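You operate a simulated robot arm through the tools that you are given. There is no shell and no other tool. Be economical: measure what you need, move in short steps, check, and stop when the job is done.

The job below is to be done with a simulated two-armed robot. You get a single attempt, and the scene is never put back.

## Task
Top up the cream bucket to its line through the sieve.
Fine: swing the spout back, rinse the sieve and put it back, shut the lid again, and leave no drips. Where these are worked on the way, their far stop is far enough and under half their travel is too little: swing spout.
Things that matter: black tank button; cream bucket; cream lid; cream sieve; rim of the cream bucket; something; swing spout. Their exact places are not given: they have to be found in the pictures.

It is judged by the outcome, as a careful person would: the job done as asked, and still so three seconds after it is handed in. It fails if anything else is knocked over, pushed out of place, dropped, spilled or broken. Lids that push on must go on centred and level and be pressed home; caps that screw on are set level and turned clockwise until they are tight.

## Robot
Two 7-joint arms with two-finger parallel grippers on one trunk, on a base that drives. Base frame: it is fixed to the floor where the robot stands at the start and does not move with it; the origin is under the middle of the robot, x ahead of it, y to its left, z up. Units: cm, rad, N and s.
The left shoulder is at the start at [6, 14.3, 83.5], the right one opposite. With the tool pointing down near the work surface each hand reaches from about 24 to 68 cm from the robot's upright axis, wherever it stands, measured 20 degrees to its own side. Places, roughly: black tank button [80, -20, 120]; cream bucket [70, 0, 90]; cream lid [60, 0, 100]; cream sieve [100, -100, 75]; rim of the cream bucket [70, 0, 100]; something [80, 20, 80]; swing spout [70, -20, 110]. Payload 1.57 kg a hand.
The tool frame of a hand sits at the grasp point between the pads (the TCP): z along the fingers, y along the line on which they close. The tips reach 3 cm beyond it. The gripper opens to 11 cm. The fingers are 2.4 cm wide and 1.2 cm thick; the gripper's body (4.8 by 11.2 cm) begins 7.8 cm behind the TCP.
Orientation is that of the tool frame in the base frame, as [roll, pitch, yaw] about the fixed x, y, z axes, in that order (R = Rz(yaw) Ry(pitch) Rx(roll)). With the fingers straight down and closing along the base's y, the tool's x points along the base's -x, its y along +y and its z along -z.

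## Interface
- The arms move only by the tool nudge_tool. It takes "left_deltas", "right_deltas" or both (then of equal length, played together; a hand with none holds still); each is a list of rows, each a list of 7 numbers: the gripper command, from -1 (shut) to 1 (fully open), values between in proportion, then the shift along the base's x, y, z in units of 500 mm (1.0 is 500 mm), then the turn, a rotation vector about the base's x, y, z in units of 120 degrees (1.0 is 120 degrees). In form: [[claw, tx, ty, tz, wx, wy, wz], ...]. A call has 1 to 8 rows; each row is the pose to reach, as a shift and turn from the pose commanded when the call began. A call with a number of a shift or a turn outside -1 to 1 is refused whole. Rows are played at 5 a second. More than 5 cm and 0.15 rad between two rows, or a gripper value outside its range, and nothing of the call is played. Where a pose cannot be reached the arm comes as near as it can. A force on the tool above 90 N (or 10 N above the force at the start of the call, whichever is more), or a blocked arm, ends the call early, and 0.2 s more pass. Each finger travels about 4.5 cm/s and halts on what it meets, pressing with about 33 N; the grip force reading is that of the motor and also rises with nothing between the fingers. The clock runs only during rows and for 0.2 s after the last one: add rows that repeat a pose to give the fingers time. It gives the time, the measured TCP pose, the force on the tool (base axes), the opening and the grip force at its end, in the units of the frame above (readings bear some noise), with the torque about the TCP (base axes, N m) and any sound that the robot's microphone picked up.
- Cameras (640 x 400 px; columns grow to the right, rows downward): "scene" is now at [5.99, -1.89, 146.95]; the picture's right is [-0.20, -0.98, 0.00], its down [-0.52, 0.11, -0.85] and it looks along [0.83, -0.17, -0.53] (base axes); focal length 285 px, centre (320, 200). "left" rides on the left gripper at [7, -1.6, -14.1] in its tool frame; the picture's right is [0.23, 0.97, 0.00], its down [-0.86, 0.20, -0.48] and it looks along [-0.47, 0.11, 0.88] (tool axes); focal length 222 px, centre (320, 200). "right" rides on the right gripper at [7, 1.6, -14.1] in its tool frame; the picture's right is [-0.23, 0.97, 0.00], its down [-0.86, -0.20, -0.48] and it looks along [-0.47, -0.11, 0.88] (tool axes); focal length 222 px, centre (320, 200).
- grab_frame(camera): a new picture of that camera. The clock stands still meanwhile.
- slide_trunk(by): slides the trunk up (or, below 0, down) by that many cm; the arms and the scene camera ride with it, the base frame stays. It gives what a move gives, with no picture.
- drive_base(legs): drives the robot by 1 to 6 legs, each [ahead, left, turn to the left] in cm, cm and rad, along the robot's own axes; the way and the turn of a leg run together, so that a leg with both is an arc; at most 150 cm and 3.142 rad a leg. The arms and the cameras ride along, it lands a little off, and it stops where it bumps. It gives what a move gives.
- turn_head(pan, tilt): turns the head with the scene camera to pan (to the left, within 1.501 rad either way) and tilt (down, from -0.506 to 1.204), counted from straight ahead of the robot. It gives what a move gives.
- locate(camera, pixels): for up to 12 pixels [column, row] of the newest picture of that camera ("zoom" is the newest enlarged one), the place [x, y, z] in the base frame of the surface seen there, good to about 0.2 cm. The clock stands still meanwhile.
- close_up(camera, box): a new picture of the part [left, top, right, bottom] of that camera's present view, enlarged. The clock stands still meanwhile.
- finish_job(): hands the job in; it is judged then, once.

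Work in short steps. Measure before you move; look again where a grasp or a placing could have gone wrong, and mend it. You have 80 turns and 62 pictures in all, those below and enlarged ones among them. Open the grippers and draw the arms clear of the work before you hand the job in, unless the task says otherwise; then end with one line.

The tools are called after ">>>" as a command line: name --argument value ..., lists and objects as JSON in quotes. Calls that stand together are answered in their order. nudge_tool: Moves the arms, as the interface text tells. Its arguments: {"type":"object","properties":{"left_deltas":{"type":"array"},"right_deltas":{"type":"array"}},"required":[]} The other tools are called the same way: slide_trunk (by) slides the trunk up or down; drive_base (legs) drives the base; turn_head (pan, tilt) turns the head that bears the scene camera; grab_frame (camera) takes a picture; locate (camera, pixels) gives the place of the surface under pixels of a picture; close_up (camera, box) takes an enlarged picture of a part of a camera's view; finish_job () hands the job in.

At the start:

```text
clock: 0.0
left_eef_pos: [44.75, 11.19, 100.1]
left_orientation: [-3.141, -0.001, 3.141]
left_wrist_force: [-0.2, 0.1, -0.6]
left_ft_torque: [0.01, 0.04, -0.01]
left_grip_width: 11.02
left_grip_force: 0.0
right_eef_pos: [47.32, -30.97, 99.97]
right_orientation: [-3.141, 0.0, 3.141]
right_wrist_force: [0.1, -0.3, -0.7]
right_ft_torque: [0.0, 0.02, 0.01]
right_grip_width: 10.99
right_grip_force: 0.0
trunk travel left (down, up): [-43.4, 15.6]
robot x, y, heading: [0.27, 0.21, -0.0]
head pan, tilt: [-0.204, 0.562]
```

scene: 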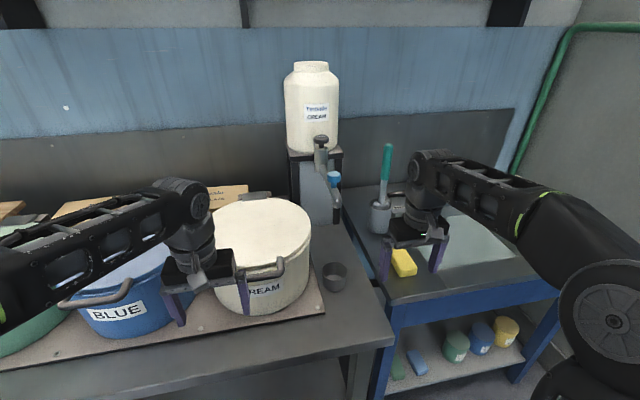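
right: 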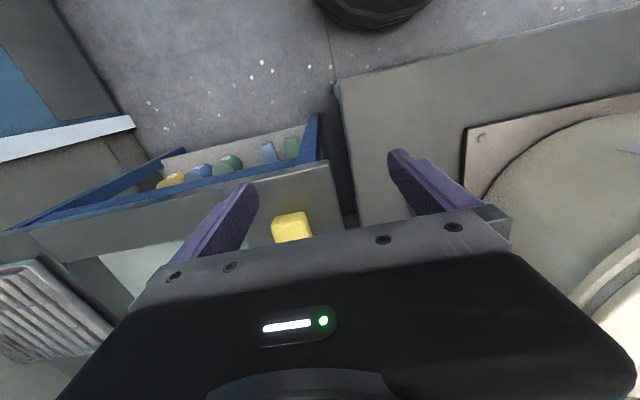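
left: 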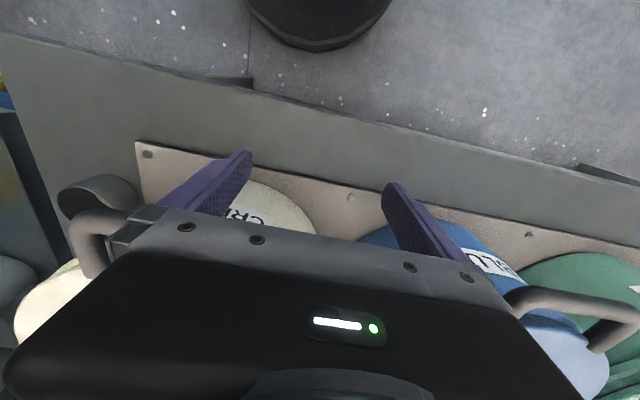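

The pictures show the cream tank (315,100) with spout and blue button (333,180), the cream bucket with lid (260,230), and a wash bench to the right. I'll enlarge the tank area and the right bench first.

>>> close_up --camera "scene" --box '[200, 120, 400, 320]'

>>> locate --camera "scene" --pixels '[[320, 140], [322, 160], [333, 180], [337, 215], [260, 225], [303, 240], [220, 215], [335, 275], [264, 205], [260, 195], [310, 70], [315, 140]]'

>>> turn_head --pan -0.8 --tilt 0.65

>>> grab_frame --camera "scene"

```text
2.00 times, centred on (300, 220) of scene
```

zoom: 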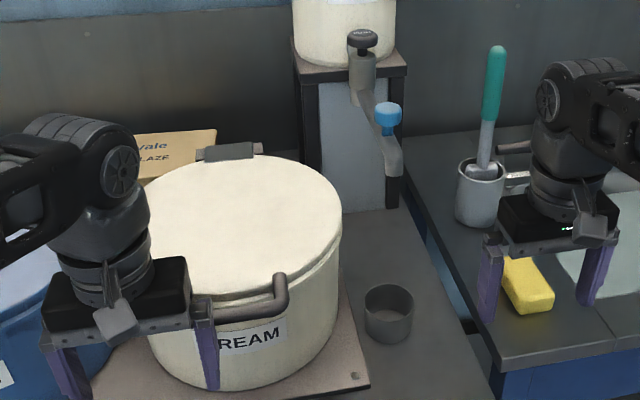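

```text
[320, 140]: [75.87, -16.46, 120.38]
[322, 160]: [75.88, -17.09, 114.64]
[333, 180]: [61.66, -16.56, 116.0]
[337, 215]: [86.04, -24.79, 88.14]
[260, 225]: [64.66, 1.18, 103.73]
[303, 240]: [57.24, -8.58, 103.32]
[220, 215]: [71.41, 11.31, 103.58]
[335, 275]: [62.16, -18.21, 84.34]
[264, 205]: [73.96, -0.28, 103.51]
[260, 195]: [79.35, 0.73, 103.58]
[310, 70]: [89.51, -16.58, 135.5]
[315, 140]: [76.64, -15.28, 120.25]
```

```text
clock: 1.0
left_eef_pos: [44.77, 11.24, 99.97]
left_orientation: [3.141, 0.001, 3.141]
left_wrist_force: [-0.4, 0.0, -0.5]
left_ft_torque: [-0.03, 0.01, -0.01]
left_grip_width: 10.98
left_grip_force: 0.1
right_eef_pos: [47.4, -31.13, 99.94]
right_orientation: [3.141, 0.001, 3.141]
right_wrist_force: [0.1, 0.3, -0.7]
right_ft_torque: [0.02, 0.02, -0.01]
right_grip_width: 11.01
right_grip_force: 0.1
trunk travel left (down, up): [-43.4, 15.6]
robot x, y, heading: [-0.0, 0.32, 0.003]
head pan, tilt: [-0.799, 0.649]
```

```text
57 pictures are left
```

scene: 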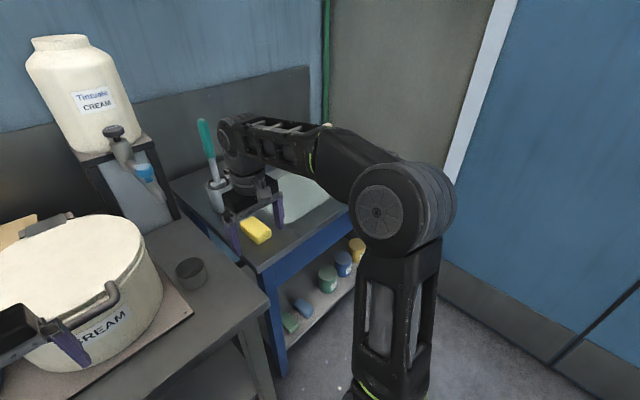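

The arms hide much. I'll draw both hands back and outward, then look again.

>>> nudge_tool --left_deltas '[[1, -0.04, 0.06, 0.04, 0, 0, 0], [1, -0.08, 0.12, 0.08, 0, 0, 0], [1, -0.12, 0.18, 0.1, 0, 0, 0], [1, -0.16, 0.24, 0.1, 0, 0, 0], [1, -0.2, 0.3, 0.1, 0, 0, 0], [1, -0.24, 0.36, 0.1, 0, 0, 0]]' --right_deltas '[[1, -0.06, -0.04, 0.0, 0, 0, 0], [1, -0.12, -0.06, 0, 0, 0, 0], [1, -0.18, -0.08, 0, 0, 0, 0], [1, -0.24, -0.1, 0, 0, 0, 0], [1, -0.3, -0.12, 0, 0, 0, 0], [1, -0.36, -0.12, 0, 0, 0, 0]]'

>>> turn_head --pan -0.85 --tilt 0.6

>>> grab_frame --camera "scene"

>>> turn_head --pan -0.1 --tilt 0.6

>>> grab_frame --camera "scene"

```text
clock: 2.4
left_eef_pos: [34.74, 28.15, 102.26]
left_orientation: [-3.141, -0.001, 3.129]
left_wrist_force: [-0.9, 4.0, -0.2]
left_ft_torque: [-0.45, -0.12, 0.02]
left_grip_width: 10.98
left_grip_force: 0.1
left hand out of reach, approached as far as the arm can: row 2, 3, 4, 5, 6
right_eef_pos: [29.44, -36.84, 100.08]
right_orientation: [-3.137, 0.001, 3.141]
right_wrist_force: [0.6, 0.2, 0.1]
right_ft_torque: [-0.07, 0.06, 0.0]
right_grip_width: 10.99
right_grip_force: 0.1
trunk travel left (down, up): [-43.4, 15.6]
robot x, y, heading: [0.06, -0.04, 0.003]
head pan, tilt: [-0.799, 0.649]
```

```text
clock: 3.0
left_eef_pos: [34.84, 27.49, 102.47]
left_orientation: [3.136, -0.003, 3.119]
left_wrist_force: [-0.2, 0.2, -0.4]
left_ft_torque: [0.03, 0.02, 0.05]
left_grip_width: 11.01
left_grip_force: 0.1
right_eef_pos: [29.3, -37.02, 99.81]
right_orientation: [-3.141, 0.001, -3.141]
right_wrist_force: [0.0, -0.4, -0.2]
right_ft_torque: [0.01, 0.0, -0.02]
right_grip_width: 10.98
right_grip_force: 0.0
trunk travel left (down, up): [-43.4, 15.6]
robot x, y, heading: [-0.3, -0.06, -0.001]
head pan, tilt: [-0.85, 0.6]
```

```text
56 pictures are left
```

scene: 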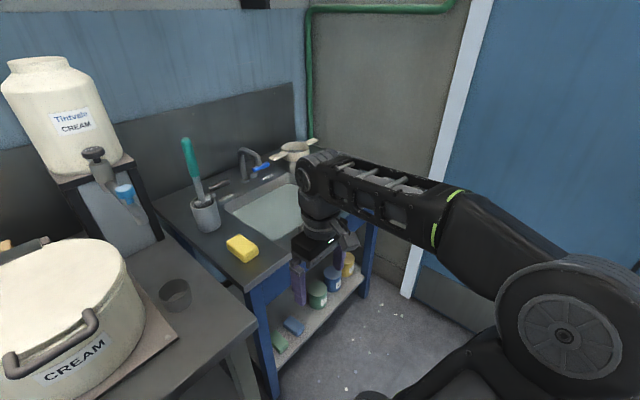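

```text
clock: 4.1
left_eef_pos: [34.98, 27.49, 102.36]
left_orientation: [3.137, -0.003, 3.118]
left_wrist_force: [0.3, -0.2, 0.4]
left_ft_torque: [-0.02, -0.02, -0.06]
left_grip_width: 11.01
left_grip_force: 0.1
right_eef_pos: [29.38, -37.01, 99.88]
right_orientation: [3.142, 0.0, 3.141]
right_wrist_force: [-0.7, 1.1, 0.6]
right_ft_torque: [-0.03, 0.0, 0.03]
right_grip_width: 10.99
right_grip_force: 0.0
trunk travel left (down, up): [-43.4, 15.6]
robot x, y, heading: [0.02, -0.34, 0.001]
head pan, tilt: [-0.099, 0.6]
```

```text
55 pictures are left
```

scene: 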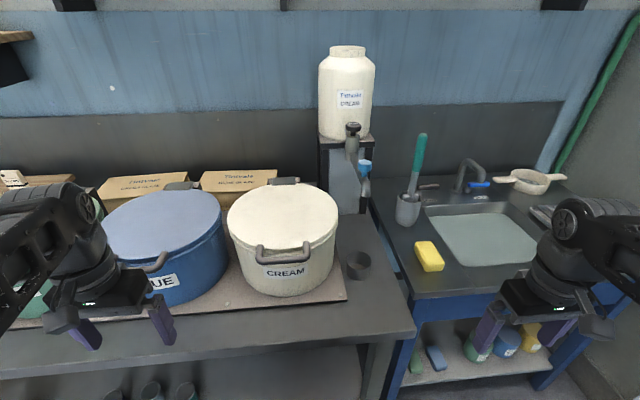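

Now the sieve (530,180) by the sink, faucet with blue lever (480,186), and bucket with two side handles are visible. I'll enlarge and measure both regions.

>>> close_up --camera "scene" --box '[400, 130, 600, 255]'

>>> locate --camera "zoom" --pixels '[[408, 150], [325, 158], [530, 155], [345, 155], [425, 195], [280, 175], [200, 125], [210, 180], [280, 190], [255, 330], [430, 175], [470, 280]]'

>>> close_up --camera "scene" --box '[220, 110, 400, 310]'

>>> locate --camera "zoom" --pixels '[[300, 45], [320, 110], [360, 120], [355, 170], [70, 230], [215, 180], [325, 250], [205, 320], [190, 340], [205, 165], [150, 310], [360, 350]]'

```text
3.20 times, centred on (500, 192) of scene
```

zoom: 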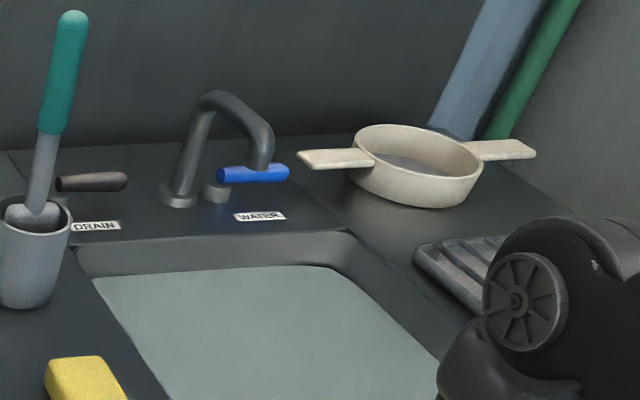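

```text
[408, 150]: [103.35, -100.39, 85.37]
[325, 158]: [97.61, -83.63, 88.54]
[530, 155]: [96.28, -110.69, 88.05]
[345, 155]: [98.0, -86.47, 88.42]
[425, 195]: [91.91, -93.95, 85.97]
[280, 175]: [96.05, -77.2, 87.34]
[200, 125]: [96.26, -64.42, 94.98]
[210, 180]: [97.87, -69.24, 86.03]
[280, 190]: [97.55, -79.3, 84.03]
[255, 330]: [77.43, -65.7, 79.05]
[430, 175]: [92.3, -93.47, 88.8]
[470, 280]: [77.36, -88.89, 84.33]
```

```text
2.00 times, centred on (310, 210) of scene
```

zoom: 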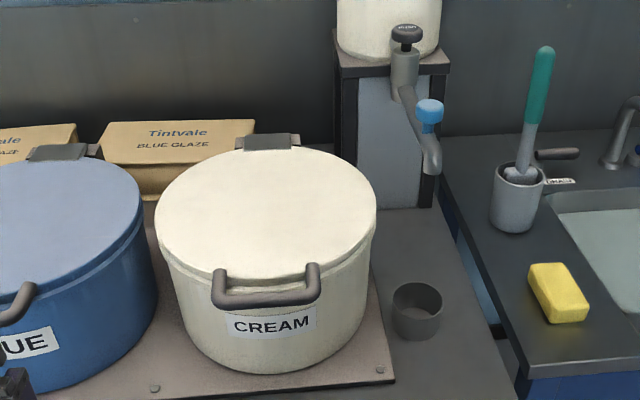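

```text
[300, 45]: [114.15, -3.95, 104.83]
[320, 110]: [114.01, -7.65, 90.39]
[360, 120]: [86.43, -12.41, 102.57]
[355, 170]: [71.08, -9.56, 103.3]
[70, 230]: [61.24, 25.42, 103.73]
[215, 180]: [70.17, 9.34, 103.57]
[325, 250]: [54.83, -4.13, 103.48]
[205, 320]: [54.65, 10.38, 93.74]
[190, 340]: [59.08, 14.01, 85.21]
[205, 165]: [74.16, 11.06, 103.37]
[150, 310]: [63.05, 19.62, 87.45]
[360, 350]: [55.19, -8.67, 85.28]
```

The cream lid is hinged at the back (268,140 zoom) with a handle at front (265,295). I'll measure handle, hinge, spout and button.

>>> locate --camera "zoom" --pixels '[[220, 295], [265, 300], [315, 285], [265, 265], [270, 142], [240, 142], [297, 140], [407, 32], [404, 65], [430, 108], [432, 150], [417, 305]]'

>>> locate --camera "zoom" --pixels '[[158, 225], [375, 205], [218, 276], [400, 92], [415, 115], [432, 170], [428, 160], [417, 285], [400, 320], [420, 335], [180, 125], [155, 182]]'

>>> close_up --camera "scene" --box '[330, 105, 410, 155]'

>>> close_up --camera "scene" --box '[240, 165, 400, 265]'

```text
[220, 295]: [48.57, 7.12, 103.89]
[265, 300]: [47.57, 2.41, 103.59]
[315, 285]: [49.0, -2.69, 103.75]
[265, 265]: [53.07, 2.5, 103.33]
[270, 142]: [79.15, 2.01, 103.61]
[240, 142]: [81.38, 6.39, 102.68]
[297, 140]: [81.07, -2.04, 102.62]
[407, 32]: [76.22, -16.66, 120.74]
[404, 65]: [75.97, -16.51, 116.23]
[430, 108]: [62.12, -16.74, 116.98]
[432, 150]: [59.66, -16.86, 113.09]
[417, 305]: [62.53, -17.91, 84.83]
```

```text
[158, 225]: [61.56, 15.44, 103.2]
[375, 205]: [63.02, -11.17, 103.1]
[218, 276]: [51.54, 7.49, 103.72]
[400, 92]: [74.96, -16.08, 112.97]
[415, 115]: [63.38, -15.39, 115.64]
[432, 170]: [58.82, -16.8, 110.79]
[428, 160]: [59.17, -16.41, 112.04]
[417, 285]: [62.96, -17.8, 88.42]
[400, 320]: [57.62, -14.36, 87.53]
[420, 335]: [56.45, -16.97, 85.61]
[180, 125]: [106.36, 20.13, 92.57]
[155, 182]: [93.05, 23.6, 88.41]
```

```text
8.00 times, centred on (370, 130) of scene
```

zoom: 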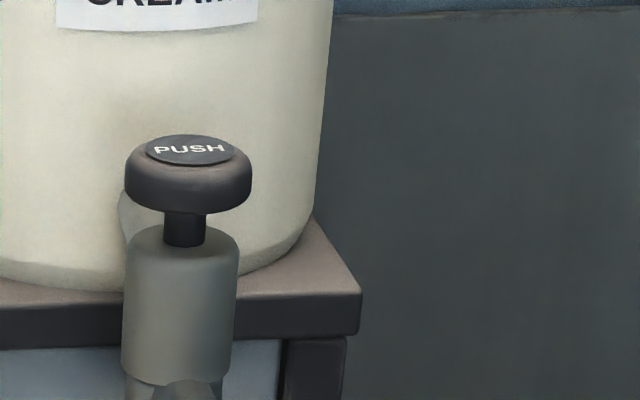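

```text
4.00 times, centred on (320, 215) of scene
```

zoom: 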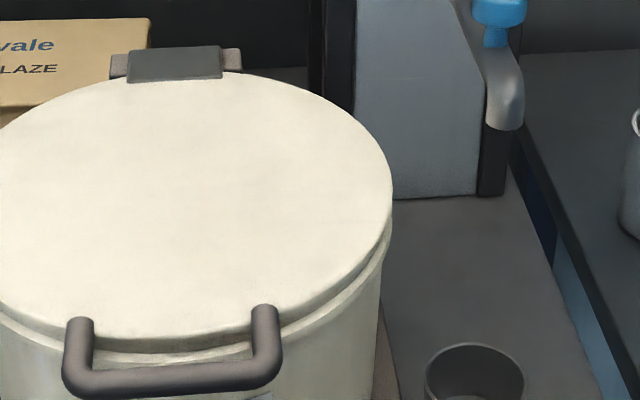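

Lid centre ≈(66,2,103.5), hinge at x≈80, handle bar at x≈48, y −2.7…7. The spout pivot is ≈(76.5,−16.6), its outlet over a drip cup at (60,−17). I'll turn the left hand so its fingers point forward and close vertically, in front of the handle.

>>> nudge_tool --left_deltas '[[1, 0, -0.03, 0, -0.036, -0.036, 0.036], [1, 0, -0.06, 0, -0.072, -0.072, 0.072], [1, 0, -0.1, 0, -0.108, -0.108, 0.108], [1, 0, -0.14, 0, -0.144, -0.144, 0.144], [1, 0, -0.18, 0, -0.18, -0.18, 0.18], [1, 0, -0.22, 0, -0.216, -0.216, 0.216], [1, 0, -0.26, 0, -0.252, -0.252, 0.252], [1, 0, -0.3, 0, -0.288, -0.288, 0.288]]'

>>> nudge_tool --left_deltas '[[1, 0, -0.03, 0, -0.036, -0.036, 0.036], [1, 0, -0.06, 0, -0.072, -0.072, 0.072], [1, 0, -0.1, 0, -0.108, -0.108, 0.108], [1, 0, -0.14, 0, -0.144, -0.144, 0.144], [1, 0, -0.18, 0, -0.18, -0.18, 0.18], [1, 0, -0.2, 0, -0.216, -0.216, 0.216], [1, 0, -0.2, 0, -0.252, -0.252, 0.252], [1, 0, -0.2, 0, -0.288, -0.288, 0.288]]'

>>> turn_head --pan 0 --tilt 0.9

>>> grab_frame --camera "scene"

```text
clock: 5.5
left_eef_pos: [34.53, 17.25, 100.48]
left_orientation: [-2.492, 0.147, -2.6]
left_wrist_force: [0.0, 0.6, -0.5]
left_ft_torque: [0.0, -0.01, -0.01]
left_grip_width: 10.98
left_grip_force: 0.1
right_eef_pos: [29.22, -37.06, 99.92]
right_orientation: [-3.14, 0.0, 3.141]
right_wrist_force: [0.9, 1.3, -1.1]
right_ft_torque: [0.0, -0.04, 0.02]
right_grip_width: 11.01
right_grip_force: 0.0
trunk travel left (down, up): [-43.4, 15.6]
robot x, y, heading: [0.01, 0.12, 0.004]
head pan, tilt: [-0.099, 0.6]
stopped in row 7 (left hand): the arm was blocked; the commanded pose is now the measured one
```

```text
clock: 6.2
left_eef_pos: [36.18, 13.41, 101.86]
left_orientation: [-2.187, 0.038, -2.431]
left_wrist_force: [0.3, -0.7, 0.3]
left_ft_torque: [-0.01, 0.03, 0.03]
left_grip_width: 11.02
left_grip_force: 0.2
left hand out of reach, approached as far as the arm can: row 2, 3
right_eef_pos: [29.27, -36.97, 99.94]
right_orientation: [3.141, 0.001, 3.14]
right_wrist_force: [-0.2, 0.0, -0.3]
right_ft_torque: [0.01, -0.02, 0.0]
right_grip_width: 11.0
right_grip_force: 0.1
trunk travel left (down, up): [-43.4, 15.6]
robot x, y, heading: [-0.14, 0.2, 0.001]
head pan, tilt: [-0.099, 0.6]
stopped in row 3 (left hand): the arm was blocked; the commanded pose is now the measured one
```

```text
clock: 7.0
left_eef_pos: [36.24, 13.46, 101.67]
left_orientation: [-2.187, 0.038, -2.433]
left_wrist_force: [0.2, 0.2, 0.1]
left_ft_torque: [0.03, 0.01, 0.0]
left_grip_width: 11.01
left_grip_force: 0.1
right_eef_pos: [29.36, -37.02, 99.89]
right_orientation: [-3.141, 0.0, 3.141]
right_wrist_force: [0.2, 0.0, -0.1]
right_ft_torque: [-0.02, -0.04, 0.0]
right_grip_width: 10.98
right_grip_force: 0.1
trunk travel left (down, up): [-43.4, 15.6]
robot x, y, heading: [-0.22, 0.06, 0.001]
head pan, tilt: [0.0, 0.901]
```

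```text
50 pictures are left
```

scene: 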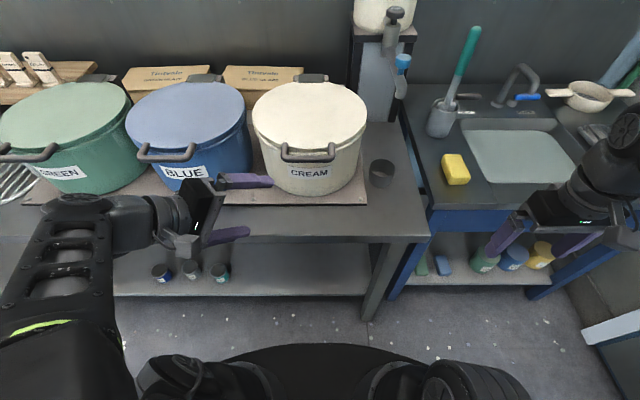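

The arm was blocked because it's too folded. I'll back up and shift right so the handle lies straight ahead of the left shoulder, then continue turning.

>>> drive_base --legs '[[-18, -11, 0]]'

>>> nudge_tool --left_deltas '[[1, 0.04, 0, 0.01, -0.036, -0.036, 0.036], [1, 0.08, 0, 0.02, -0.072, -0.072, 0.072], [1, 0.12, 0, 0.03, -0.108, -0.108, 0.108], [1, 0.16, 0, 0.03, -0.144, -0.144, 0.144], [1, 0.2, 0, 0.03, -0.18, -0.18, 0.18], [1, 0.24, 0, 0.03, -0.216, -0.216, 0.216], [1, 0.24, 0, 0.03, -0.252, -0.252, 0.252], [1, 0.24, 0, 0.03, -0.288, -0.288, 0.288]]'

```text
clock: 8.7
left_eef_pos: [17.58, 2.45, 101.81]
left_orientation: [-2.188, 0.038, -2.43]
left_wrist_force: [-1.5, -0.1, -0.8]
left_ft_torque: [0.01, 0.0, 0.04]
left_grip_width: 10.98
left_grip_force: 0.0
right_eef_pos: [10.67, -47.92, 99.93]
right_orientation: [-3.141, 0.001, -3.141]
right_wrist_force: [0.9, -0.3, 0.3]
right_ft_torque: [0.02, -0.04, -0.01]
right_grip_width: 10.99
right_grip_force: 0.1
trunk travel left (down, up): [-43.4, 15.6]
robot x, y, heading: [-18.61, -10.9, -0.004]
head pan, tilt: [0.0, 0.901]
```

```text
clock: 10.5
left_eef_pos: [36.21, 2.29, 102.86]
left_orientation: [-1.367, -0.157, -1.84]
left_wrist_force: [0.3, 0.3, 0.1]
left_ft_torque: [-0.03, -0.03, 0.0]
left_grip_width: 10.99
left_grip_force: 0.0
left hand out of reach, approached as far as the arm can: row 1, 2, 3, 4, 5, 6, 7, 8
right_eef_pos: [10.87, -47.87, 99.86]
right_orientation: [-3.141, 0.0, -3.141]
right_wrist_force: [0.2, -0.2, -1.2]
right_ft_torque: [0.0, -0.01, 0.03]
right_grip_width: 11.02
right_grip_force: 0.1
trunk travel left (down, up): [-43.4, 15.6]
robot x, y, heading: [-18.47, -10.9, 0.005]
head pan, tilt: [0.0, 0.901]
```

The left hand now points nearly forward at (36.2,2.3,102.9). A small forward step will show from which pose the command counts, and whether orientation settles.

>>> nudge_tool --left_deltas '[[1, 0.05, 0, 0, 0, 0, 0], [1, 0.1, 0, 0, 0, 0, 0], [1, 0.15, 0, 0, 0, 0, 0], [1, 0.15, 0, 0, 0, 0, 0]]'

>>> grab_frame --camera "scene"

```text
clock: 11.5
left_eef_pos: [43.45, 2.45, 102.84]
left_orientation: [-1.37, -0.156, -1.842]
left_wrist_force: [0.3, -0.9, -0.5]
left_ft_torque: [-0.02, -0.01, 0.0]
left_grip_width: 10.99
left_grip_force: 0.0
right_eef_pos: [10.92, -47.83, 99.86]
right_orientation: [-3.141, 0.0, 3.141]
right_wrist_force: [0.3, 0.0, -0.5]
right_ft_torque: [-0.01, -0.05, -0.01]
right_grip_width: 11.0
right_grip_force: 0.1
trunk travel left (down, up): [-43.4, 15.6]
robot x, y, heading: [-18.65, -11.08, 0.004]
head pan, tilt: [0.0, 0.901]
```

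```text
49 pictures are left
```

scene: 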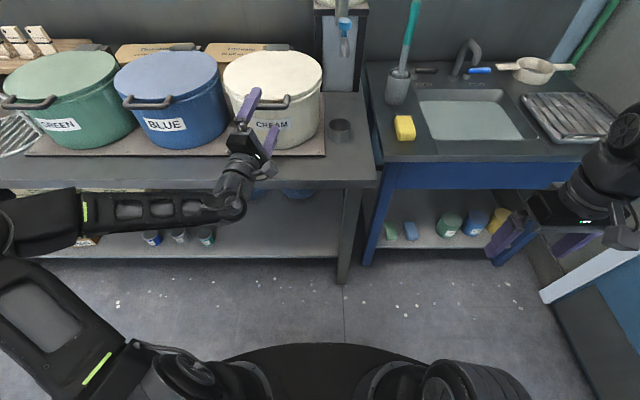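

Good, the command counts from the actual pose. I'll correct the remaining tilt, then move the open fingers around the bar (48,2.3,103).

>>> nudge_tool --left_deltas '[[1, 0, 0, 0, 0.03, 0.03, 0.037], [1, 0, 0, 0, 0.06, 0.06, 0.074], [1, 0, 0, 0, 0.096, 0.096, 0.112], [1, 0, 0, 0, 0.096, 0.096, 0.112]]'

>>> nudge_tool --left_deltas '[[1, 0.04, 0, 0, 0, 0, 0], [1, 0.09, 0, 0, 0, 0, 0], [1, 0.09, 0, 0, 0, 0, 0]]'

>>> grab_frame --camera "left"

>>> close_up --camera "scene" --box '[200, 40, 360, 140]'

```text
clock: 12.5
left_eef_pos: [42.27, 13.22, 99.74]
left_orientation: [-1.574, 0.012, -1.654]
left_wrist_force: [1.0, -0.6, 0.4]
left_ft_torque: [0.02, 0.0, -0.02]
left_grip_width: 10.98
left_grip_force: 0.1
left hand out of reach, approached as far as the arm can: row 1, 2, 3, 4
right_eef_pos: [10.86, -47.85, 99.83]
right_orientation: [-3.141, -0.002, -3.142]
right_wrist_force: [0.4, 0.1, -0.2]
right_ft_torque: [-0.01, -0.02, 0.01]
right_grip_width: 11.0
right_grip_force: 0.0
trunk travel left (down, up): [-43.4, 15.6]
robot x, y, heading: [-18.67, -10.87, -0.001]
head pan, tilt: [0.0, 0.901]
```

```text
clock: 13.3
left_eef_pos: [46.55, 13.57, 99.5]
left_orientation: [-1.569, 0.015, -1.662]
left_wrist_force: [0.1, -0.4, -0.1]
left_ft_torque: [-0.01, -0.01, -0.02]
left_grip_width: 11.01
left_grip_force: 0.0
right_eef_pos: [10.81, -47.76, 99.85]
right_orientation: [-3.141, 0.0, 3.14]
right_wrist_force: [-0.7, 0.4, 0.5]
right_ft_torque: [0.03, -0.01, 0.0]
right_grip_width: 11.01
right_grip_force: 0.2
trunk travel left (down, up): [-43.4, 15.6]
robot x, y, heading: [-19.12, -10.55, -0.003]
head pan, tilt: [0.0, 0.901]
```

```text
48 pictures are left
```

left: 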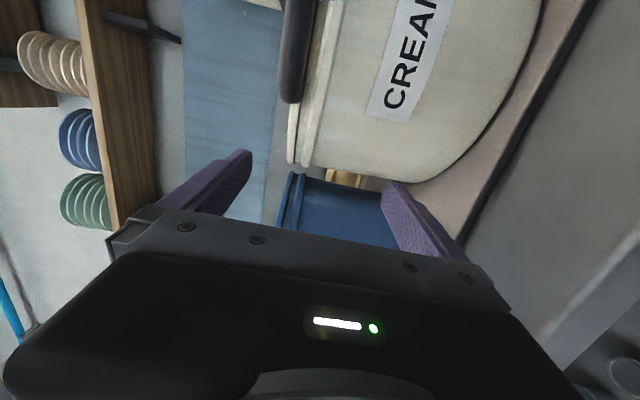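

```text
4.00 times, centred on (280, 90) of scene
```

zoom: 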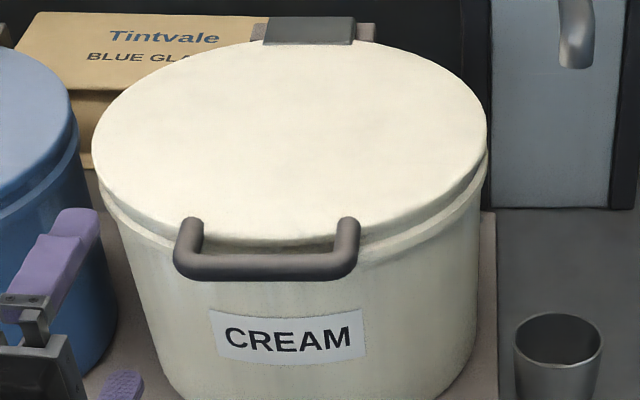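

Orientation is now right but the hand sits 11 cm left of the bar; the arm prefers that side. I'll retract slightly, raise 3 cm and drive the base 11 cm to the right.

>>> nudge_tool --left_deltas '[[1, -0.05, 0, 0.03, 0, 0, 0], [1, -0.1, 0, 0.07, 0, 0, 0], [1, -0.1, 0, 0.07, 0, 0, 0]]'

>>> drive_base --legs '[[0, -11.3, 0]]'

```text
clock: 14.1
left_eef_pos: [41.23, 13.31, 102.92]
left_orientation: [-1.573, 0.013, -1.657]
left_wrist_force: [-0.1, 0.6, 0.2]
left_ft_torque: [-0.01, 0.04, 0.01]
left_grip_width: 10.99
left_grip_force: 0.1
right_eef_pos: [10.74, -47.92, 100.01]
right_orientation: [-3.141, 0.0, 3.141]
right_wrist_force: [-0.5, -0.5, -0.2]
right_ft_torque: [-0.01, 0.01, 0.0]
right_grip_width: 11.01
right_grip_force: 0.0
trunk travel left (down, up): [-43.4, 15.6]
robot x, y, heading: [-18.65, -10.7, -0.001]
head pan, tilt: [0.0, 0.901]
```

```text
clock: 15.3
left_eef_pos: [41.35, 1.93, 102.95]
left_orientation: [-1.573, 0.014, -1.656]
left_wrist_force: [-0.4, -0.4, -0.3]
left_ft_torque: [0.02, -0.01, 0.06]
left_grip_width: 11.02
left_grip_force: 0.0
right_eef_pos: [10.76, -59.33, 99.8]
right_orientation: [3.14, -0.001, -3.14]
right_wrist_force: [-0.3, -0.2, -0.8]
right_ft_torque: [0.01, 0.02, -0.03]
right_grip_width: 11.03
right_grip_force: 0.1
trunk travel left (down, up): [-43.4, 15.6]
robot x, y, heading: [-18.36, -22.45, 0.003]
head pan, tilt: [0.0, 0.901]
```

Now at y 1.9, z 103. I advance to x≈47.8 around the bar and close.

>>> nudge_tool --left_deltas '[[1, 0.06, 0, 0, 0, 0, 0], [1, 0.128, 0, 0, 0, 0, 0], [1, 0.128, 0, 0, 0, 0, 0]]'

>>> grab_frame --camera "left"

```text
clock: 16.1
left_eef_pos: [47.39, 3.09, 102.74]
left_orientation: [-1.568, 0.015, -1.664]
left_wrist_force: [-0.2, -0.4, -0.3]
left_ft_torque: [0.04, 0.01, 0.01]
left_grip_width: 10.97
left_grip_force: 0.2
left hand out of reach, approached as far as the arm can: row 1, 2, 3
right_eef_pos: [10.92, -59.14, 99.9]
right_orientation: [-3.141, -0.001, 3.141]
right_wrist_force: [0.6, 0.1, -0.3]
right_ft_torque: [0.04, 0.01, 0.01]
right_grip_width: 10.98
right_grip_force: 0.1
trunk travel left (down, up): [-43.4, 15.6]
robot x, y, heading: [-18.58, -22.39, 0.001]
head pan, tilt: [0.0, 0.901]
```

```text
46 pictures are left
```

left: 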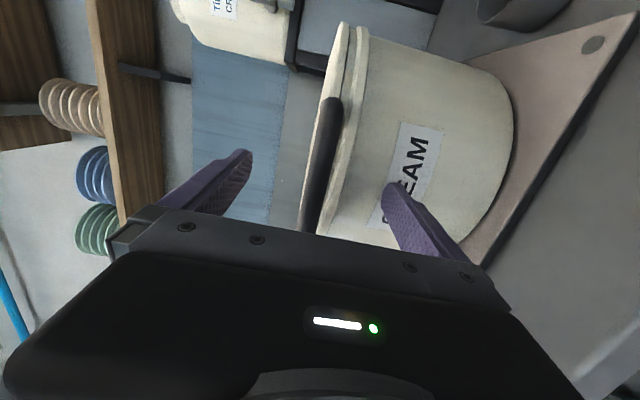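

The bar lies between the fingers. I close on it.

>>> nudge_tool --left_deltas '[[-1, 0, 0, 0, 0, 0, 0], [-1, 0, 0, 0, 0, 0, 0], [-1, 0, 0, 0, 0, 0, 0], [-1, 0, 0, 0, 0, 0, 0], [-1, 0, 0, 0, 0, 0, 0], [-1, 0, 0, 0, 0, 0, 0], [-1, 0, 0, 0, 0, 0, 0]]'

```text
clock: 17.7
left_eef_pos: [47.38, 3.05, 102.88]
left_orientation: [-1.564, 0.014, -1.664]
left_wrist_force: [5.5, 1.6, 16.0]
left_ft_torque: [-0.61, -0.12, -0.11]
left_grip_width: 1.58
left_grip_force: 28.3
right_eef_pos: [10.81, -59.19, 99.92]
right_orientation: [-3.14, 0.0, -3.139]
right_wrist_force: [0.7, -0.6, -0.5]
right_ft_torque: [-0.01, 0.0, 0.0]
right_grip_width: 10.98
right_grip_force: 0.0
trunk travel left (down, up): [-43.4, 15.6]
robot x, y, heading: [-18.41, -22.32, 0.0]
head pan, tilt: [0.0, 0.901]
```

Gripped (1.58 cm). I lift along the arc about the hinge (≈80,103; radius 32.6) by 20°, turning the hand with it.

>>> nudge_tool --left_deltas '[[-1, 0.0025, 0, 0.057, 0, 0.0417, 0], [-1, 0.01, 0, 0.113, 0, 0.083, 0], [-1, 0.022, 0, 0.169, 0, 0.125, 0], [-1, 0.039, 0, 0.223, 0, 0.167, 0]]'

>>> grab_frame --camera "scene"

```text
clock: 18.7
left_eef_pos: [47.61, 4.27, 111.69]
left_orientation: [-1.893, -0.027, -1.688]
left_wrist_force: [-6.0, 12.8, 1.1]
left_ft_torque: [-0.91, -0.09, -0.38]
left_grip_width: 1.58
left_grip_force: 31.2
left hand out of reach, approached as far as the arm can: row 1, 2, 3, 4
right_eef_pos: [10.85, -58.82, 100.14]
right_orientation: [-3.14, 0.002, -3.136]
right_wrist_force: [0.2, 0.3, -0.7]
right_ft_torque: [-0.07, 0.02, 0.0]
right_grip_width: 10.99
right_grip_force: 0.1
trunk travel left (down, up): [-43.4, 15.6]
robot x, y, heading: [-18.26, -22.19, 0.005]
head pan, tilt: [0.0, 0.901]
```

```text
45 pictures are left
```

scene: 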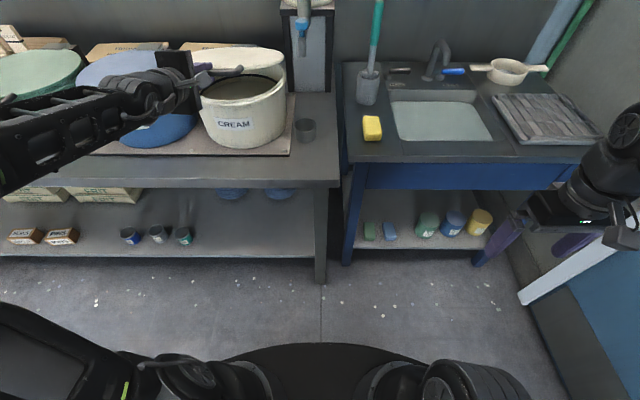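

The lid is lifting (≈15°). I loosen the grip to a cage round the bar and continue the arc without turning the hand.

>>> nudge_tool --left_deltas '[[-0.5, 0, 0, 0, 0, 0, 0], [-0.5, 0.01, 0, 0.04, 0, 0, 0], [-0.5, 0.026, 0, 0.08, 0, 0, 0], [-0.5, 0.05, 0, 0.13, 0, 0, 0], [-0.5, 0.08, 0, 0.18, 0, 0, 0], [-0.5, 0.12, 0, 0.23, 0, 0, 0], [-0.5, 0.168, 0, 0.286, 0, 0, 0]]'

>>> turn_head --pan 0.3 --tilt 0.5

>>> grab_frame --camera "scene"

```text
clock: 20.3
left_eef_pos: [53.81, 5.08, 124.76]
left_orientation: [-1.888, -0.024, -1.704]
left_wrist_force: [0.3, 0.2, -0.4]
left_ft_torque: [0.03, -0.04, 0.03]
left_grip_width: 2.81
left_grip_force: 0.3
left hand out of reach, approached as far as the arm can: row 7
right_eef_pos: [10.9, -59.2, 99.97]
right_orientation: [3.14, 0.001, -3.14]
right_wrist_force: [0.3, 1.0, 0.9]
right_ft_torque: [-0.01, 0.0, 0.04]
right_grip_width: 11.0
right_grip_force: 0.1
trunk travel left (down, up): [-43.4, 15.6]
robot x, y, heading: [-18.71, -22.51, -0.002]
head pan, tilt: [0.0, 0.901]
```

```text
clock: 21.2
left_eef_pos: [53.73, 4.97, 124.64]
left_orientation: [-1.889, -0.024, -1.704]
left_wrist_force: [-1.1, -0.4, -0.5]
left_ft_torque: [-0.01, 0.02, 0.01]
left_grip_width: 2.82
left_grip_force: 0.6
right_eef_pos: [10.86, -59.3, 99.84]
right_orientation: [3.141, 0.0, -3.141]
right_wrist_force: [-0.3, -0.8, 0.8]
right_ft_torque: [-0.01, -0.02, 0.02]
right_grip_width: 10.97
right_grip_force: 0.1
trunk travel left (down, up): [-43.4, 15.6]
robot x, y, heading: [-18.63, -22.37, -0.001]
head pan, tilt: [0.3, 0.499]
```

```text
44 pictures are left
```

scene: 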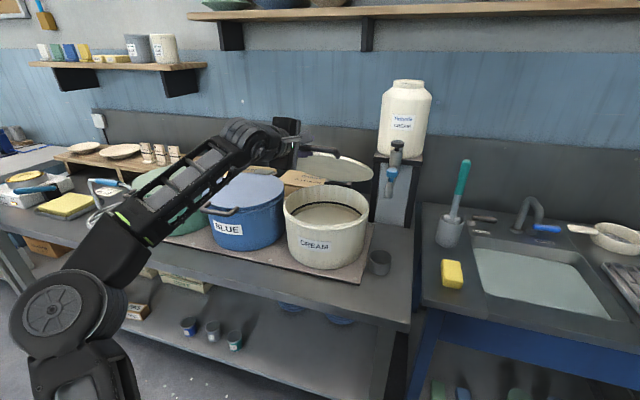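

Force reads about zero with the lid at ≈45°. I take a close-up to see whether the bar is still in the cage.

>>> close_up --camera "scene" --box '[240, 110, 420, 222]'

>>> locate --camera "zoom" --pixels '[[240, 145], [320, 150], [360, 170], [420, 235], [230, 120], [460, 250]]'

```text
3.56 times, centred on (330, 166) of scene
```

zoom: 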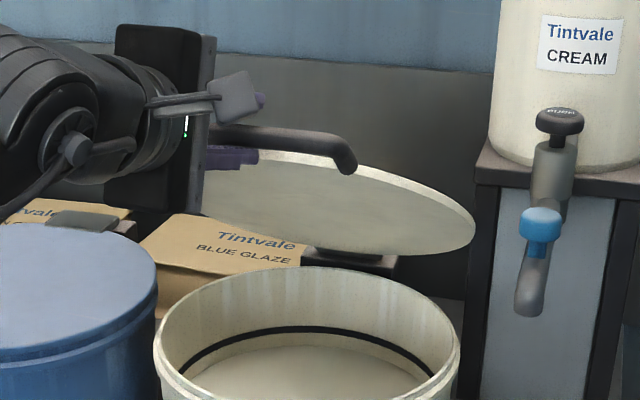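

```text
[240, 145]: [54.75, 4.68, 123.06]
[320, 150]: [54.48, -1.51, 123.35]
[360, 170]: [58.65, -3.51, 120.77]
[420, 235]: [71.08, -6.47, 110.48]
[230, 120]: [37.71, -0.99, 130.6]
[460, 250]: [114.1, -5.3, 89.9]
```

The bar sits in the cage and the hinge seems to hold by friction at ≈39°. I withdraw the hand, raise the trunk 14 cm while lowering the hand, so I can push the lid up from below with closed fingers.

>>> nudge_tool --left_deltas '[[-0.3, -0.05, 0, 0.01, 0, 0, 0], [-0.3, -0.1, 0, 0.02, 0, 0, 0], [-0.3, -0.18, 0, 0.03, 0, 0, 0], [-1, -0.22, 0, -0.05, 0, 0, 0], [-1, -0.22, 0, -0.14, 0, 0, 0], [-1, -0.22, 0, -0.2, 0, 0, 0]]'

>>> slide_trunk --by 10

>>> grab_frame --camera "scene"

```text
clock: 22.6
left_eef_pos: [42.64, 4.75, 114.64]
left_orientation: [-1.889, -0.025, -1.706]
left_wrist_force: [0.7, 0.7, -0.2]
left_ft_torque: [-0.01, -0.01, 0.0]
left_grip_width: 0.0
left_grip_force: 17.4
right_eef_pos: [10.85, -59.15, 99.9]
right_orientation: [-3.141, 0.0, -3.139]
right_wrist_force: [-0.3, -0.1, 0.1]
right_ft_torque: [-0.02, -0.02, 0.0]
right_grip_width: 11.03
right_grip_force: 0.0
trunk travel left (down, up): [-43.4, 15.6]
robot x, y, heading: [-18.51, -22.04, 0.005]
head pan, tilt: [0.3, 0.499]
```

```text
clock: 23.9
left_eef_pos: [42.67, 4.98, 124.67]
left_orientation: [-1.89, -0.024, -1.705]
left_wrist_force: [-0.5, 0.0, -0.3]
left_ft_torque: [0.02, -0.04, 0.03]
left_grip_width: 0.0
left_grip_force: 21.2
right_eef_pos: [10.79, -59.3, 109.71]
right_orientation: [-3.141, -0.001, -3.139]
right_wrist_force: [-0.2, 0.3, -0.2]
right_ft_torque: [0.02, -0.01, 0.04]
right_grip_width: 10.98
right_grip_force: 0.0
trunk travel left (down, up): [-53.4, 5.6]
robot x, y, heading: [-17.84, -22.25, 0.004]
head pan, tilt: [0.3, 0.499]
```

```text
42 pictures are left
```

scene: 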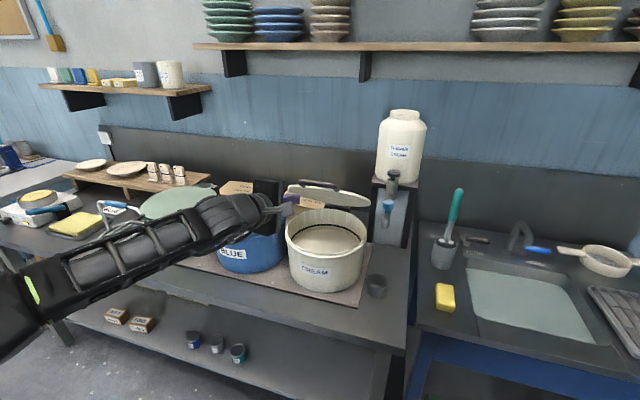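

The lid stays by itself. I lower the hand to z≈113, pull back 4 cm, then drive the base 16 cm forward beneath the lid edge.

>>> nudge_tool --left_deltas '[[-1, -0.02, 0, -0.06, 0, 0, 0], [-1, -0.05, 0, -0.14, 0, 0, 0], [-1, -0.08, 0, -0.23, 0, 0, 0], [-1, -0.08, 0, -0.23, 0, 0, 0]]'

>>> drive_base --legs '[[15, 0, 0]]'

>>> nudge_tool --left_deltas '[[-1, 0.04, 0, 0.08, 0, 0, 0], [-1, 0.08, 0, 0.16, 0, 0, 0], [-1, 0.13, 0, 0.24, 0, 0, 0], [-1, 0.2, 0, 0.3, 0, 0, 0], [-1, 0.28, 0, 0.34, 0, 0, 0], [-1, 0.36, 0, 0.36, 0, 0, 0]]'

>>> grab_frame --camera "scene"

```text
clock: 24.9
left_eef_pos: [38.72, 4.86, 112.98]
left_orientation: [-1.89, -0.023, -1.704]
left_wrist_force: [0.3, 0.2, -0.1]
left_ft_torque: [-0.01, -0.01, -0.03]
left_grip_width: 0.01
left_grip_force: 21.5
right_eef_pos: [10.92, -59.24, 109.89]
right_orientation: [-3.141, 0.001, -3.139]
right_wrist_force: [0.2, -0.4, 0.2]
right_ft_torque: [0.0, 0.02, -0.01]
right_grip_width: 11.02
right_grip_force: 0.1
trunk travel left (down, up): [-53.4, 5.6]
robot x, y, heading: [-18.59, -22.29, -0.001]
head pan, tilt: [0.3, 0.499]
```

```text
clock: 26.3
left_eef_pos: [53.97, 4.77, 112.83]
left_orientation: [-1.889, -0.024, -1.706]
left_wrist_force: [0.1, -0.3, 0.5]
left_ft_torque: [-0.03, -0.03, -0.02]
left_grip_width: 0.01
left_grip_force: 21.9
right_eef_pos: [26.05, -59.31, 110.03]
right_orientation: [-3.141, 0.0, -3.139]
right_wrist_force: [0.7, -0.1, 0.8]
right_ft_torque: [-0.01, 0.02, 0.02]
right_grip_width: 10.99
right_grip_force: 0.1
trunk travel left (down, up): [-53.4, 5.6]
robot x, y, heading: [-3.23, -22.33, 0.001]
head pan, tilt: [0.3, 0.499]
```

```text
clock: 27.7
left_eef_pos: [72.35, 4.71, 130.84]
left_orientation: [-1.893, -0.025, -1.705]
left_wrist_force: [0.6, 0.9, 0.4]
left_ft_torque: [0.02, 0.01, -0.02]
left_grip_width: 0.01
left_grip_force: 21.5
right_eef_pos: [26.28, -59.2, 109.98]
right_orientation: [3.141, 0.0, -3.14]
right_wrist_force: [-0.1, -0.2, 0.9]
right_ft_torque: [-0.02, 0.02, -0.03]
right_grip_width: 11.01
right_grip_force: 0.1
trunk travel left (down, up): [-53.4, 5.6]
robot x, y, heading: [-3.46, -22.25, 0.005]
head pan, tilt: [0.3, 0.499]
```

```text
41 pictures are left
```

scene: 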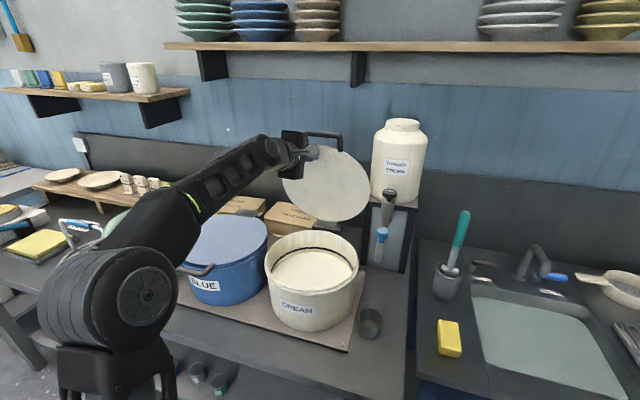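

The lid stands near 80°. I push a further 4 cm, watching the force, then measure.

>>> nudge_tool --left_deltas '[[-1, 0.03, 0, 0, 0, 0, 0], [-1, 0.06, 0, 0, 0, 0, 0], [-1, 0.1, 0, -0.01, 0, 0, 0]]'

>>> close_up --camera "scene" --box '[200, 90, 440, 240]'

>>> locate --camera "zoom" --pixels '[[350, 115], [360, 240], [370, 330], [300, 200], [280, 108], [420, 210], [500, 275], [300, 430], [320, 395], [420, 400], [260, 370], [400, 460]]'

```text
clock: 28.5
left_eef_pos: [77.03, 4.99, 130.28]
left_orientation: [-1.891, -0.025, -1.705]
left_wrist_force: [0.6, 1.0, -0.9]
left_ft_torque: [0.02, -0.01, 0.01]
left_grip_width: 0.02
left_grip_force: 21.2
right_eef_pos: [26.03, -59.35, 109.88]
right_orientation: [-3.141, -0.001, -3.139]
right_wrist_force: [0.0, 0.1, -0.6]
right_ft_torque: [-0.01, 0.0, 0.0]
right_grip_width: 11.01
right_grip_force: 0.1
trunk travel left (down, up): [-53.4, 5.6]
robot x, y, heading: [-3.32, -22.24, 0.005]
head pan, tilt: [0.3, 0.499]
```

```text
2.67 times, centred on (320, 165) of scene
```

zoom: 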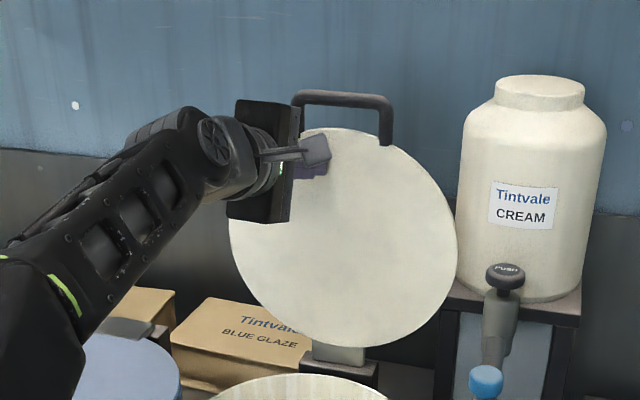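

```text
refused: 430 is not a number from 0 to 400
```

Lid is upright. I withdraw the left hand straight back and re-measure the lid, bucket mouth and line.

>>> nudge_tool --left_deltas '[[-1, -0.08, 0, 0, 0, 0, 0], [-1, -0.16, 0, 0, 0, 0, 0], [-1, -0.24, 0.02, 0, 0, 0, 0], [-1, -0.32, 0.04, 0, 0, 0, 0], [-1, -0.4, 0.06, 0, 0, 0, 0], [-1, -0.48, 0.08, 0, 0, 0, 0], [-1, -0.56, 0.1, 0, 0, 0, 0]]'

>>> turn_head --pan 0.15 --tilt 0.65

>>> close_up --camera "scene" --box '[240, 90, 440, 215]'

```text
clock: 30.1
left_eef_pos: [48.84, 9.9, 130.61]
left_orientation: [-1.888, -0.024, -1.707]
left_wrist_force: [0.5, 0.0, 0.4]
left_ft_torque: [0.02, 0.01, -0.05]
left_grip_width: 0.01
left_grip_force: 21.2
right_eef_pos: [25.87, -59.24, 109.91]
right_orientation: [-3.141, 0.003, 3.142]
right_wrist_force: [0.0, 0.5, 0.3]
right_ft_torque: [-0.02, -0.03, 0.0]
right_grip_width: 10.98
right_grip_force: 0.1
trunk travel left (down, up): [-53.4, 5.6]
robot x, y, heading: [-3.25, -22.18, 0.001]
head pan, tilt: [0.3, 0.499]
```

```text
clock: 30.8
left_eef_pos: [48.93, 9.91, 130.51]
left_orientation: [-1.888, -0.024, -1.707]
left_wrist_force: [0.8, -0.9, 0.6]
left_ft_torque: [0.02, 0.01, 0.02]
left_grip_width: 0.0
left_grip_force: 21.5
right_eef_pos: [26.01, -59.24, 109.91]
right_orientation: [-3.141, -0.001, -3.139]
right_wrist_force: [0.1, 0.0, 0.1]
right_ft_torque: [0.0, -0.01, -0.01]
right_grip_width: 11.0
right_grip_force: 0.0
trunk travel left (down, up): [-53.4, 5.6]
robot x, y, heading: [-3.07, -22.38, 0.003]
head pan, tilt: [0.15, 0.649]
```

```text
3.20 times, centred on (340, 152) of scene
```

zoom: 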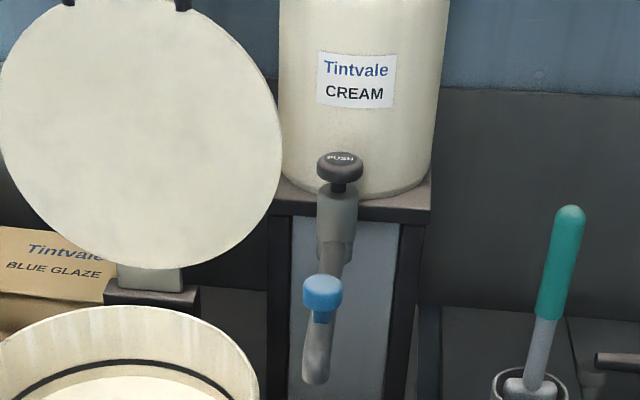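

The lid stays open. Now measure the bucket mouth and fill line.

>>> close_up --camera "scene" --box '[210, 170, 370, 270]'

>>> locate --camera "scene" --pixels '[[340, 100], [280, 150], [325, 200], [280, 230]]'

```text
4.00 times, centred on (290, 220) of scene
```

zoom: 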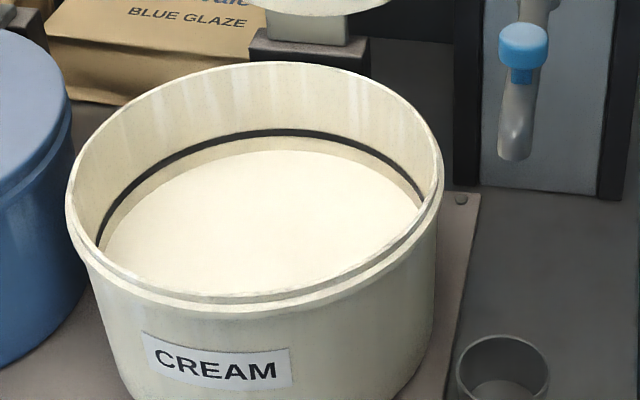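

```text
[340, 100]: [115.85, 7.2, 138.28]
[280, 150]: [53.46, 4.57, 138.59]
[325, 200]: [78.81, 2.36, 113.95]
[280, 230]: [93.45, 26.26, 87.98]
```

>>> locate --camera "zoom" --pixels '[[280, 64], [70, 210], [440, 170], [210, 302], [280, 133], [260, 220], [270, 165], [100, 235], [415, 190], [528, 40], [515, 150], [500, 345]]'

>>> turn_head --pan -0.75 --tilt 0.7

>>> grab_frame --camera "scene"

```text
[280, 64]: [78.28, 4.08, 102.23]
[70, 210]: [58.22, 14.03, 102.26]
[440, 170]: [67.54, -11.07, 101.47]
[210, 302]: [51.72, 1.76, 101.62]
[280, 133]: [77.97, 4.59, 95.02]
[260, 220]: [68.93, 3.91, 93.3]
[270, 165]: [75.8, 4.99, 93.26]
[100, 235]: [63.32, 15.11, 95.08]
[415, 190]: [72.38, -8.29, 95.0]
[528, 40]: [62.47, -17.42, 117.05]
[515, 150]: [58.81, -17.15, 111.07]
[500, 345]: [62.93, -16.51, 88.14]
```

```text
clock: 32.0
left_eef_pos: [49.04, 9.91, 130.6]
left_orientation: [-1.889, -0.025, -1.707]
left_wrist_force: [-0.8, 0.1, -0.6]
left_ft_torque: [0.03, 0.01, -0.05]
left_grip_width: 0.0
left_grip_force: 21.4
right_eef_pos: [26.11, -59.24, 109.85]
right_orientation: [-3.141, -0.002, -3.14]
right_wrist_force: [-0.7, -0.9, -0.2]
right_ft_torque: [0.02, -0.02, -0.01]
right_grip_width: 11.01
right_grip_force: 0.0
trunk travel left (down, up): [-53.4, 5.6]
robot x, y, heading: [-3.58, -22.16, -0.001]
head pan, tilt: [-0.75, 0.7]
```

```text
37 pictures are left
```

scene: 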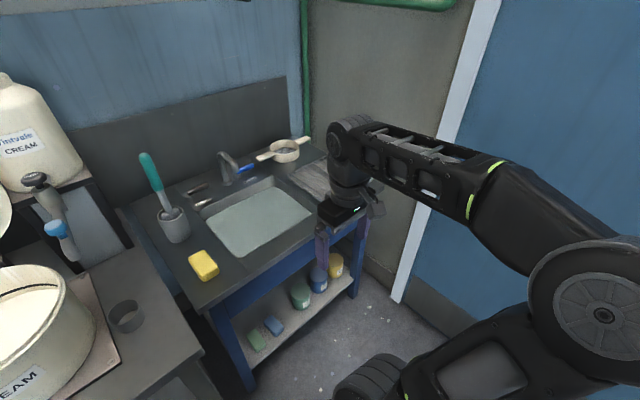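

Rim z≈102.2, centre ≈(65,2.2), radius 13.3; line z 95.0, paint 93.3 — so 1.7 cm to add. Next I measure the sink bench.

>>> locate --camera "scene" --pixels '[[212, 308], [320, 235], [365, 205], [285, 150], [262, 158], [303, 142], [245, 168], [232, 162], [260, 225], [200, 195], [172, 225], [300, 175]]'

>>> close_up --camera "scene" --box '[180, 110, 340, 210]'

```text
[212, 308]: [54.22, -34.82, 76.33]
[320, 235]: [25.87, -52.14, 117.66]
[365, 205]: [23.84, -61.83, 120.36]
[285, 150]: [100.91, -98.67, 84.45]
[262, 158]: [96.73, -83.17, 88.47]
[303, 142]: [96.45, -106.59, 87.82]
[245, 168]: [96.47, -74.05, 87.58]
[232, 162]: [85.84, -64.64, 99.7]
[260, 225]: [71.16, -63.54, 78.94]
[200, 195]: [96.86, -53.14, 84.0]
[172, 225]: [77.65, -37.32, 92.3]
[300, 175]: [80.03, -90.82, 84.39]
```

```text
4.00 times, centred on (260, 160) of scene
```

zoom: 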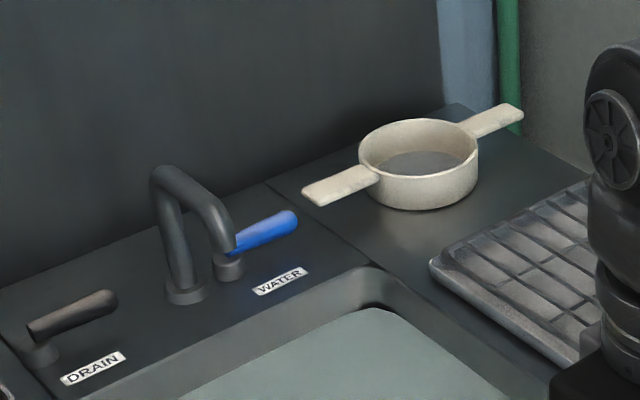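

>>> locate --camera "zoom" --pixels '[[310, 192], [350, 180], [372, 170], [475, 130], [518, 112], [420, 190], [435, 125], [420, 165], [222, 235], [160, 175], [288, 220], [250, 235]]'

>>> locate --camera "zoom" --pixels '[[335, 200], [335, 172], [225, 270], [183, 295], [110, 298], [40, 330], [395, 300], [340, 330], [240, 390], [440, 270], [365, 155], [470, 185]]'

```text
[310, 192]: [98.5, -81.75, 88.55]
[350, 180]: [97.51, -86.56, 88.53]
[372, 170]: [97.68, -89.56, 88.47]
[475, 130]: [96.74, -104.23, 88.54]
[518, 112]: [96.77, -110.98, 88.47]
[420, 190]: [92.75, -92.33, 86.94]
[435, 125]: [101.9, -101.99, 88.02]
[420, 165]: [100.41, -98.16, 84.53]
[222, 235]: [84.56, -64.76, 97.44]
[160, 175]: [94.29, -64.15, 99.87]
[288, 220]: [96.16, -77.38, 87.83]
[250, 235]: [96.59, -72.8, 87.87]
```

```text
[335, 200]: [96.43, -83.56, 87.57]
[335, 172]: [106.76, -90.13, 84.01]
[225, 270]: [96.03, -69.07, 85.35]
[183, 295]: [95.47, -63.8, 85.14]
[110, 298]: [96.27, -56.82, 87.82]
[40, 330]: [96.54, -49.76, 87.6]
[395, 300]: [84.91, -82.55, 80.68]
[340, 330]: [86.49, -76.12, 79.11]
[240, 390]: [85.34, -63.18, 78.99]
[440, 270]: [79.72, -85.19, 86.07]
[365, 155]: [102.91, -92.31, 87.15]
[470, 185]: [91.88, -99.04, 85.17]
```

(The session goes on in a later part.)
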